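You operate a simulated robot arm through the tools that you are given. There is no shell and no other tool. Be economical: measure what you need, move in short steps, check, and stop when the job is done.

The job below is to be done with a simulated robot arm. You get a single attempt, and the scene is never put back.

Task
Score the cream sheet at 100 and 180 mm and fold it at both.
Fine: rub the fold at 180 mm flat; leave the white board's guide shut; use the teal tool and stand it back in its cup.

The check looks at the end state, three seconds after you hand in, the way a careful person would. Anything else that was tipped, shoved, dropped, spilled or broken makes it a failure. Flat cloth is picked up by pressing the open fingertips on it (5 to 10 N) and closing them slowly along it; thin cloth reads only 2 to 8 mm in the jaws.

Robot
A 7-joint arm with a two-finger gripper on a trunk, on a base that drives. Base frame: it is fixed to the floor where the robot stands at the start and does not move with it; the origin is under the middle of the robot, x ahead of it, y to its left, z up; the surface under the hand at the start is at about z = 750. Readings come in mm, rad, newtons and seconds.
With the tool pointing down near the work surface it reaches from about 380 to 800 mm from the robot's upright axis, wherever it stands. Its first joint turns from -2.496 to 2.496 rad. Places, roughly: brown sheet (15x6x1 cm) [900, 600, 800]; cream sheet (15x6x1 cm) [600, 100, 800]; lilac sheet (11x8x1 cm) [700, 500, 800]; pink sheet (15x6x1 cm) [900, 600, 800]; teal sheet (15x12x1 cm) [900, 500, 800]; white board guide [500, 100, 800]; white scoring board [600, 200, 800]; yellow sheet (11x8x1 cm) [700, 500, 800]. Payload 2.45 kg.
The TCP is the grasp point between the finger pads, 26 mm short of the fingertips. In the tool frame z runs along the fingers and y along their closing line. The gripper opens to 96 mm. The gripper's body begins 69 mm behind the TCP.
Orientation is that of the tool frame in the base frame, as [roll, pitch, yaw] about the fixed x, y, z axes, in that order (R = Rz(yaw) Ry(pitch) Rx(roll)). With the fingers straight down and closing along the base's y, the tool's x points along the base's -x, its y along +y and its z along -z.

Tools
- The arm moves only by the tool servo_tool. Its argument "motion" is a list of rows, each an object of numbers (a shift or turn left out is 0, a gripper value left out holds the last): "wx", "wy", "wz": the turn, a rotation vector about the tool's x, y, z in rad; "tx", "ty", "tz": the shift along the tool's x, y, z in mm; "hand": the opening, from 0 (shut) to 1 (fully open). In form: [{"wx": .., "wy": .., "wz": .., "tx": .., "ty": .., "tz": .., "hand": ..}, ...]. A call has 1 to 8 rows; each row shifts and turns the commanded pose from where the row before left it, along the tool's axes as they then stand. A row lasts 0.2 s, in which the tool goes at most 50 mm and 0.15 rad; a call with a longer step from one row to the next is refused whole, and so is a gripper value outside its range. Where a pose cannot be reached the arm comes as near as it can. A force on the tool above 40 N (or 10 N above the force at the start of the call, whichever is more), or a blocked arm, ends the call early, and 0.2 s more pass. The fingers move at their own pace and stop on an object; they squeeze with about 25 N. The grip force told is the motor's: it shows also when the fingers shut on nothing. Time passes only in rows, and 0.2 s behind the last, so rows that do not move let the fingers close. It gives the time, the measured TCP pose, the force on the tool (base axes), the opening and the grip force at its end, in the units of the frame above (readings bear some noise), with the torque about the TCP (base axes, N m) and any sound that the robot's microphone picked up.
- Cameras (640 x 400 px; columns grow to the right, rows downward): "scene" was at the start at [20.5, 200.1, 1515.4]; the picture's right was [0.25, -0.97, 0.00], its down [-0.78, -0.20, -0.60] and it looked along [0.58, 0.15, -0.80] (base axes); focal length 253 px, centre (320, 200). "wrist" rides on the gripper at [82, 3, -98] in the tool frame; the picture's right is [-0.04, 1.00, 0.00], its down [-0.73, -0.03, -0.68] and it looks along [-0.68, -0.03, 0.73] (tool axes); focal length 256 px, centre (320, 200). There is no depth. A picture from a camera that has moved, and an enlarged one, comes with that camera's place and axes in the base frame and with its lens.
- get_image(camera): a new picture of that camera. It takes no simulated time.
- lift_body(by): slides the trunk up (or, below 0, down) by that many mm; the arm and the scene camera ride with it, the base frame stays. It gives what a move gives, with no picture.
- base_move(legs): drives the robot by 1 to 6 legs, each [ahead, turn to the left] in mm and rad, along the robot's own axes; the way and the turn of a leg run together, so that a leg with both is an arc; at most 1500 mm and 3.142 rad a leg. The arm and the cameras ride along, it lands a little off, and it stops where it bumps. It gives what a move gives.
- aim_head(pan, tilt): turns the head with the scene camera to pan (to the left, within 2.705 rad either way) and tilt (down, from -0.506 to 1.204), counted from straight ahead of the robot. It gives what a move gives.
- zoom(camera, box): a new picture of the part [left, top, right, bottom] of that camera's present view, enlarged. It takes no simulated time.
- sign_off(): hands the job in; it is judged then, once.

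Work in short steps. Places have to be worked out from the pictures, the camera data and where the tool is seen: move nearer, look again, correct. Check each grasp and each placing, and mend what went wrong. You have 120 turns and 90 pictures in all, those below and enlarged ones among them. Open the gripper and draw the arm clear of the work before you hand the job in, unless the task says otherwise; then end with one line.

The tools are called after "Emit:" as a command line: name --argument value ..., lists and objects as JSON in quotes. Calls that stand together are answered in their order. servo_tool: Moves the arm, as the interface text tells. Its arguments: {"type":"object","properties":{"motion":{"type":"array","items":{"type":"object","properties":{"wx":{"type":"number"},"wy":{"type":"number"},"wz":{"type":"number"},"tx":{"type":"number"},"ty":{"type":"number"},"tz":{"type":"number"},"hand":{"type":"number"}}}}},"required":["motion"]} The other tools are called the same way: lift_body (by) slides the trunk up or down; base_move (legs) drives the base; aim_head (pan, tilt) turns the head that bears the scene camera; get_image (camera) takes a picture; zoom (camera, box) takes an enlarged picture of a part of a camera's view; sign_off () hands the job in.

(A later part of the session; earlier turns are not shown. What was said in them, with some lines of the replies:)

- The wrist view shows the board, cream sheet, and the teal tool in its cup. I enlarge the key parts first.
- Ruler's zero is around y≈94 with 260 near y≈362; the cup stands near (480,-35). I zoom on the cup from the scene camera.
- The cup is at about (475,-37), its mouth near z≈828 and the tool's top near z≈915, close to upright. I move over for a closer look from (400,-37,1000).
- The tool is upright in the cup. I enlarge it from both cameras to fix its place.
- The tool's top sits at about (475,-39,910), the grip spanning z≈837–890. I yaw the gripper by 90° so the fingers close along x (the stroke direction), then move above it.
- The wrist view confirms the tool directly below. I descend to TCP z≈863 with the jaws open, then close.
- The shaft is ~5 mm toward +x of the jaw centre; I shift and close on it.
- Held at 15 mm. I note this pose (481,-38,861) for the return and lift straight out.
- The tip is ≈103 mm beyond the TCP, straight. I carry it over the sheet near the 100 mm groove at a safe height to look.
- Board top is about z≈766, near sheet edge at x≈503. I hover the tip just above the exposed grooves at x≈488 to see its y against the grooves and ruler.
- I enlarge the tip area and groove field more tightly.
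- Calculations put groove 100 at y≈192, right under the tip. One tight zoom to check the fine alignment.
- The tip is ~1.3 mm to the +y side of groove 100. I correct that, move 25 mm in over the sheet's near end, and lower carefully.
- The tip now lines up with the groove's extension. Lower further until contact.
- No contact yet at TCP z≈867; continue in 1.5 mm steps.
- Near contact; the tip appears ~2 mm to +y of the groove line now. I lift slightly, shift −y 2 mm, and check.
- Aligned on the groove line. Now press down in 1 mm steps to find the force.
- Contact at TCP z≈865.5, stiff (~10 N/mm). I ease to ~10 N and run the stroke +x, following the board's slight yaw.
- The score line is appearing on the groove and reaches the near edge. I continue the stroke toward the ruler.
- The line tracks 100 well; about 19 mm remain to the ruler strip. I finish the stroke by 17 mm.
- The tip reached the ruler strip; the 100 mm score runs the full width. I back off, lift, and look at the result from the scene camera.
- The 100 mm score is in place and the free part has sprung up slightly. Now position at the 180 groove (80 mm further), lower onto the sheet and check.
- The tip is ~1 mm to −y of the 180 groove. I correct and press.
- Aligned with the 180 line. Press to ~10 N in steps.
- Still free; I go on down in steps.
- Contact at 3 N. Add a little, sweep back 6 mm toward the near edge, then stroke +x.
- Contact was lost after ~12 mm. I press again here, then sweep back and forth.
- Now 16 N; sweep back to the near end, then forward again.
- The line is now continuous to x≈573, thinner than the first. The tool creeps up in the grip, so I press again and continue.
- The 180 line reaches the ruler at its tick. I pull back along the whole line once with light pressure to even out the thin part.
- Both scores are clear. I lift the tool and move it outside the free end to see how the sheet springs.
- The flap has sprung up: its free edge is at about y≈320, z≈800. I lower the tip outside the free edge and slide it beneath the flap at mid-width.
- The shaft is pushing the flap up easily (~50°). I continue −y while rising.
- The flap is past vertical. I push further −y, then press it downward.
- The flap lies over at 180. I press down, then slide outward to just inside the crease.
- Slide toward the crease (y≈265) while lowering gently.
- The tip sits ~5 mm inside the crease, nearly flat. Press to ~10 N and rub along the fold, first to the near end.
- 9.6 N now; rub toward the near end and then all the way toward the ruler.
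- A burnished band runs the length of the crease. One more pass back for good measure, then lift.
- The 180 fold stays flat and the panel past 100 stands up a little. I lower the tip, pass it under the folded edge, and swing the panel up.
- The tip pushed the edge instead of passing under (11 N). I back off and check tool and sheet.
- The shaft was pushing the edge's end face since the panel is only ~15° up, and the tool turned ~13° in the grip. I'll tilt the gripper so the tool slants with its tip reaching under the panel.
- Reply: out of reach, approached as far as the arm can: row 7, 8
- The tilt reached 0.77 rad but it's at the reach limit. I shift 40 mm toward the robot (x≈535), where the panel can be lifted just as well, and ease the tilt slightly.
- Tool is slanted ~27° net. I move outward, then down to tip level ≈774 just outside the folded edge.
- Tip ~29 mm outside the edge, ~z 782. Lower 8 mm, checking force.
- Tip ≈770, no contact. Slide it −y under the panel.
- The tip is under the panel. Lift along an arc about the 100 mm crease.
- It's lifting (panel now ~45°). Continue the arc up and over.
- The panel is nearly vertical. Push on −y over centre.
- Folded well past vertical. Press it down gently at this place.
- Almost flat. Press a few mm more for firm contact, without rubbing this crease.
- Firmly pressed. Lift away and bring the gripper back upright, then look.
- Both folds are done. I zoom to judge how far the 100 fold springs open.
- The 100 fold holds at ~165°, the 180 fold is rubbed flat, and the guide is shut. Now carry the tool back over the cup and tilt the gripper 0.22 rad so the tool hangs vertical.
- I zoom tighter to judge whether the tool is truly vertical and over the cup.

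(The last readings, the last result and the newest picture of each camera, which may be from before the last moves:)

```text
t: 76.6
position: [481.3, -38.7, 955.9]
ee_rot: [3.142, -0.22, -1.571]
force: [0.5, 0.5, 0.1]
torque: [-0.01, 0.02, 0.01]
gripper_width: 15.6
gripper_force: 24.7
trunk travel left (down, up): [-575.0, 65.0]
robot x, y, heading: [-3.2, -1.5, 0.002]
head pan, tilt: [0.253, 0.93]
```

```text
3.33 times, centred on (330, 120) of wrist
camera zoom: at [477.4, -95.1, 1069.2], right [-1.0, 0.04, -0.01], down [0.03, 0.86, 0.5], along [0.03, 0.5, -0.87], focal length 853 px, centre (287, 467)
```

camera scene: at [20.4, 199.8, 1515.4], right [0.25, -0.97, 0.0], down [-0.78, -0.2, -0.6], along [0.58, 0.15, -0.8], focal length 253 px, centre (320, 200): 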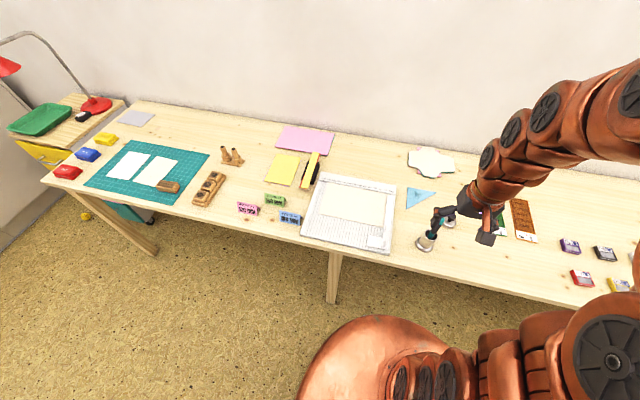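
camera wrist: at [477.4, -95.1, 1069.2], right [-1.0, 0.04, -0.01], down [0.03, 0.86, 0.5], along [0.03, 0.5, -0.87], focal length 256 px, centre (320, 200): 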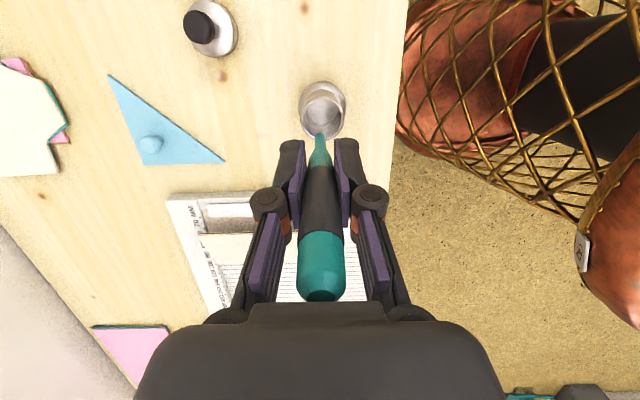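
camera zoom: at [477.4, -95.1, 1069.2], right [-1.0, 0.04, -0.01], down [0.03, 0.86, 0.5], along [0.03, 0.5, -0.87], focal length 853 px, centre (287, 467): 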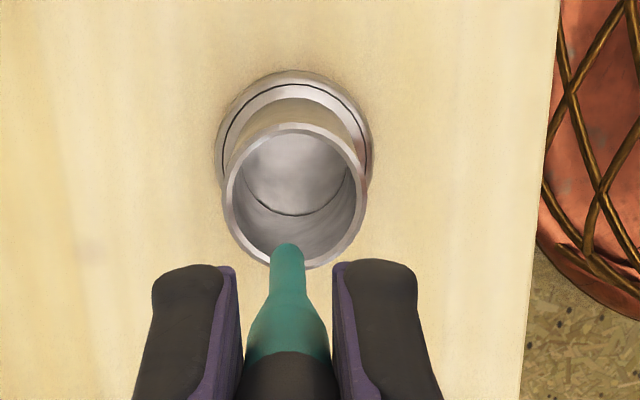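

Both cameras agree: the tip is at (482,−40,872), directly under the TCP, so the tool is vertical and over the mouth. I lower straight down to TCP z≈862.

Emit:
servo_tool --motion '[{"tx": -5.1, "tz": 22.9, "ty": 1}, {"tx": -5.1, "tz": 22.9}, {"tx": -5.1, "tz": 22.9}, {"tx": -4.8, "tz": 21.5}, {}]'

Emit:
zoom --camera "scene" --box '[400, 190, 470, 260]'

Emit:
get_image --camera "wrist"

```text
t: 77.8
position: [479.2, -39.5, 861.8]
ee_rot: [3.14, -0.221, -1.572]
force: [0.0, -0.3, -1.0]
torque: [0.01, 0.0, 0.02]
gripper_width: 15.5
gripper_force: 25.0
trunk travel left (down, up): [-575.0, 65.0]
robot x, y, heading: [1.4, -0.4, -0.001]
head pan, tilt: [0.253, 0.93]
```

```text
5.71 times, centred on (435, 225) of scene
camera zoom: at [20.5, 200.1, 1515.4], right [0.25, -0.97, 0.0], down [-0.78, -0.2, -0.6], along [0.58, 0.15, -0.8], focal length 1447 px, centre (-337, 57)
```

zoom: 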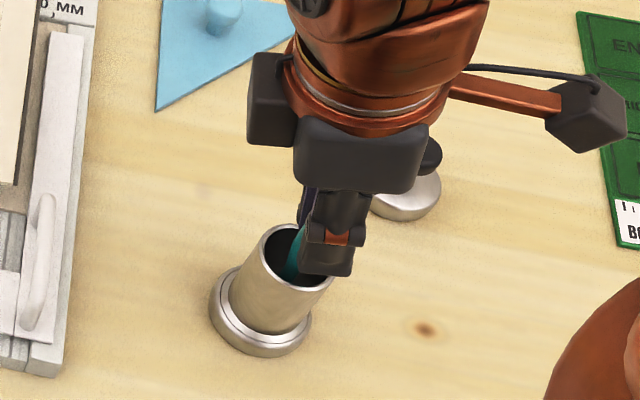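

```text
19 pictures are left
camera wrist: at [475.2, -97.5, 975.7], right [-1.0, 0.04, -0.01], down [0.03, 0.86, 0.5], along [0.03, 0.5, -0.86], focal length 256 px, centre (320, 200)
```

wrist: 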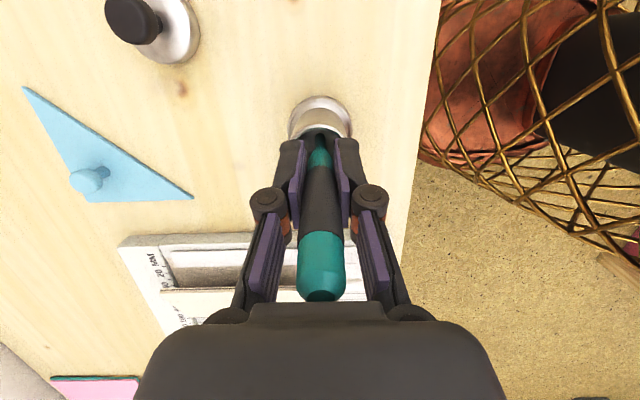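

The tip is inside the cup. I open a little so the tool drops straight, then look.

Emit:
servo_tool --motion '[{"hand": 0.24}, {}, {}]'

Emit:
get_image --camera "wrist"

```text
t: 78.6
position: [478.3, -39.9, 863.7]
ee_rot: [-3.141, -0.22, -1.569]
force: [0.2, -0.5, 0.5]
torque: [0.04, 0.0, -0.03]
gripper_width: 23.1
gripper_force: 0.0
trunk travel left (down, up): [-575.0, 65.0]
robot x, y, heading: [-3.1, 1.2, 0.002]
head pan, tilt: [0.253, 0.93]
```

```text
18 pictures are left
camera wrist: at [475.2, -97.5, 975.8], right [-1.0, 0.04, -0.01], down [0.03, 0.86, 0.5], along [0.03, 0.5, -0.86], focal length 256 px, centre (320, 200)
```

wrist: 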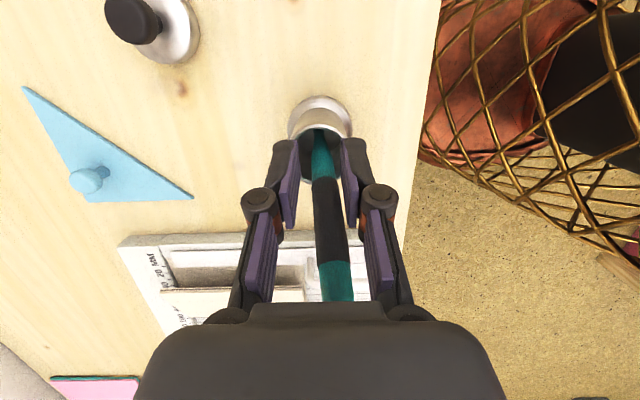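

It dropped into the cup and leans a bit toward +y. I open wider and withdraw along the gripper's own axis, which parallels the lean.

Emit:
servo_tool --motion '[{"hand": 0.6}, {}, {}, {}, {"tz": -20}, {"tz": -20}, {}]'

Emit:
get_image --camera "wrist"

Emit:
zoom --camera "scene" --box '[390, 170, 480, 260]'

```text
t: 80.2
position: [478.7, -30.4, 903.9]
ee_rot: [-3.142, -0.22, -1.572]
force: [0.1, 0.3, 0.4]
torque: [0.03, -0.01, 0.02]
gripper_width: 57.6
gripper_force: 0.0
trunk travel left (down, up): [-575.0, 65.0]
robot x, y, heading: [-1.3, -0.6, -0.0]
head pan, tilt: [0.253, 0.93]
```

```text
17 pictures are left
camera wrist: at [475.1, -88.7, 1015.0], right [-1.0, 0.04, -0.01], down [0.03, 0.86, 0.5], along [0.03, 0.5, -0.86], focal length 256 px, centre (320, 200)
```

wrist: 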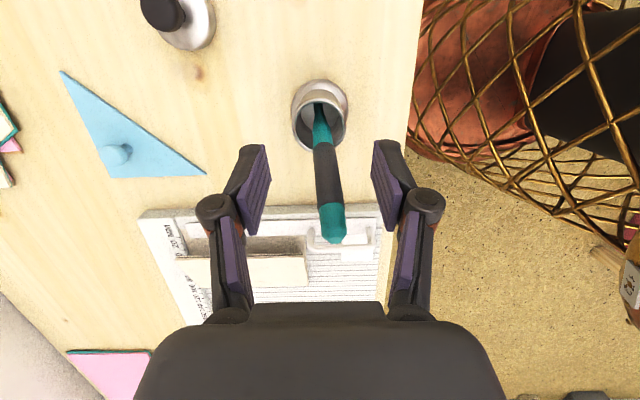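

```text
4.44 times, centred on (435, 215) of scene
camera zoom: at [20.5, 200.1, 1515.4], right [0.25, -0.97, 0.0], down [-0.78, -0.2, -0.6], along [0.58, 0.15, -0.8], focal length 1125 px, centre (-191, 133)
```

zoom: 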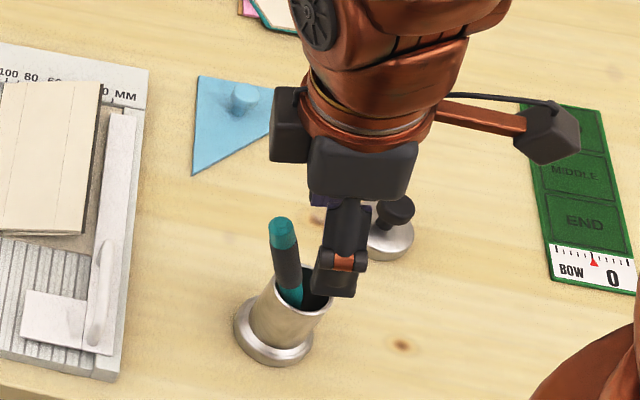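

The tool stands in its cup, leaning on the rim. I withdraw clear upward and take final views.

Emit:
servo_tool --motion '[{"tz": -40}, {"tz": -40}, {"tz": -40, "hand": 1.0}, {"wy": -0.11}, {"wy": -0.11}, {"tx": 40}, {"tx": 40}, {"tx": 40}]'

Emit:
get_image --camera "scene"

Emit:
zoom --camera "scene" --box '[320, 160, 450, 260]'

```text
t: 82.0
position: [477.8, -124.9, 1019.3]
ee_rot: [-3.14, 0.0, -1.572]
force: [0.0, 0.5, 0.5]
torque: [0.0, -0.02, 0.0]
gripper_width: 96.1
gripper_force: 0.2
trunk travel left (down, up): [-575.0, 65.0]
robot x, y, heading: [-1.9, -1.8, 0.003]
head pan, tilt: [0.253, 0.93]
```

```text
15 pictures are left
camera scene: at [20.5, 200.3, 1515.4], right [0.25, -0.97, 0.0], down [-0.78, -0.2, -0.6], along [0.58, 0.15, -0.8], focal length 253 px, centre (320, 200)
```

scene: 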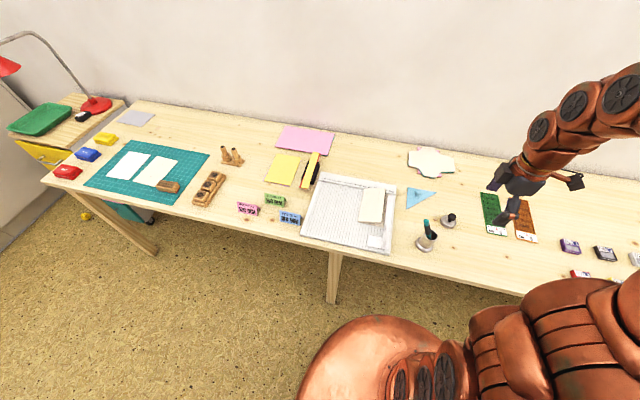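

```text
4.00 times, centred on (385, 210) of scene
camera zoom: at [20.5, 200.3, 1515.4], right [0.25, -0.97, 0.0], down [-0.78, -0.2, -0.6], along [0.58, 0.15, -0.8], focal length 1013 px, centre (60, 160)
```

zoom: 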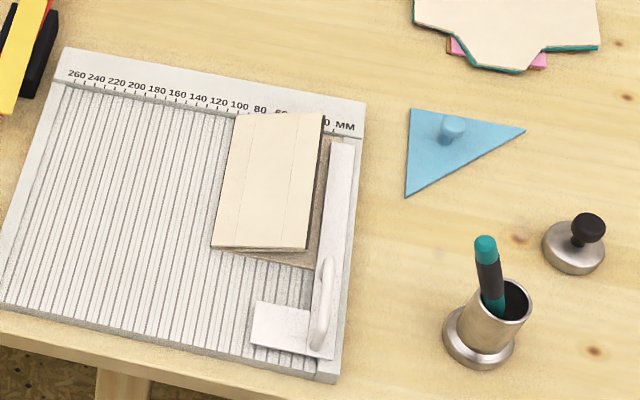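

Everything else is untouched. One last close look at the layers of the 180 fold.

Emit:
zoom --camera "scene" --box '[370, 208, 406, 232]'

```text
16.00 times, centred on (388, 220) of scene
camera zoom: at [20.5, 200.3, 1515.4], right [0.25, -0.97, 0.0], down [-0.78, -0.2, -0.6], along [0.58, 0.15, -0.8], focal length 4050 px, centre (-768, -120)
```

zoom: 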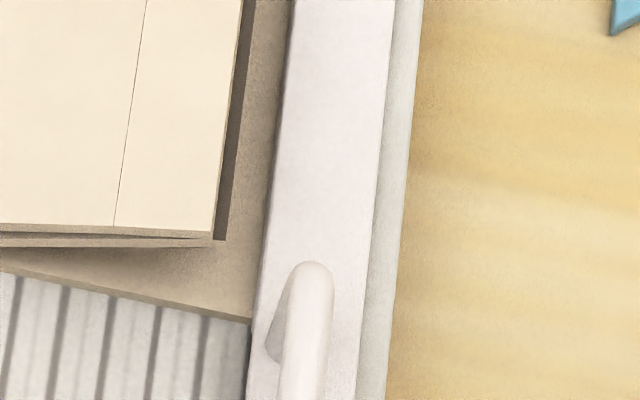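

The 180 fold is tight, the 100 fold holds, the guide is shut, the tool is in its cup and the arm is clear. Handing in.

Emit:
sign_off

```text
The job is handed in.
```

The cream sheet is scored and folded at 100 and 180 mm, and I've handed the job in. The 180 fold is rubbed flat. The 100 fold wasn't rubbed and springs open about 18°. The white board's guide stayed shut, and the teal tool is back in its cup, though it leans on the rim instead of standing straight as it did at the start.
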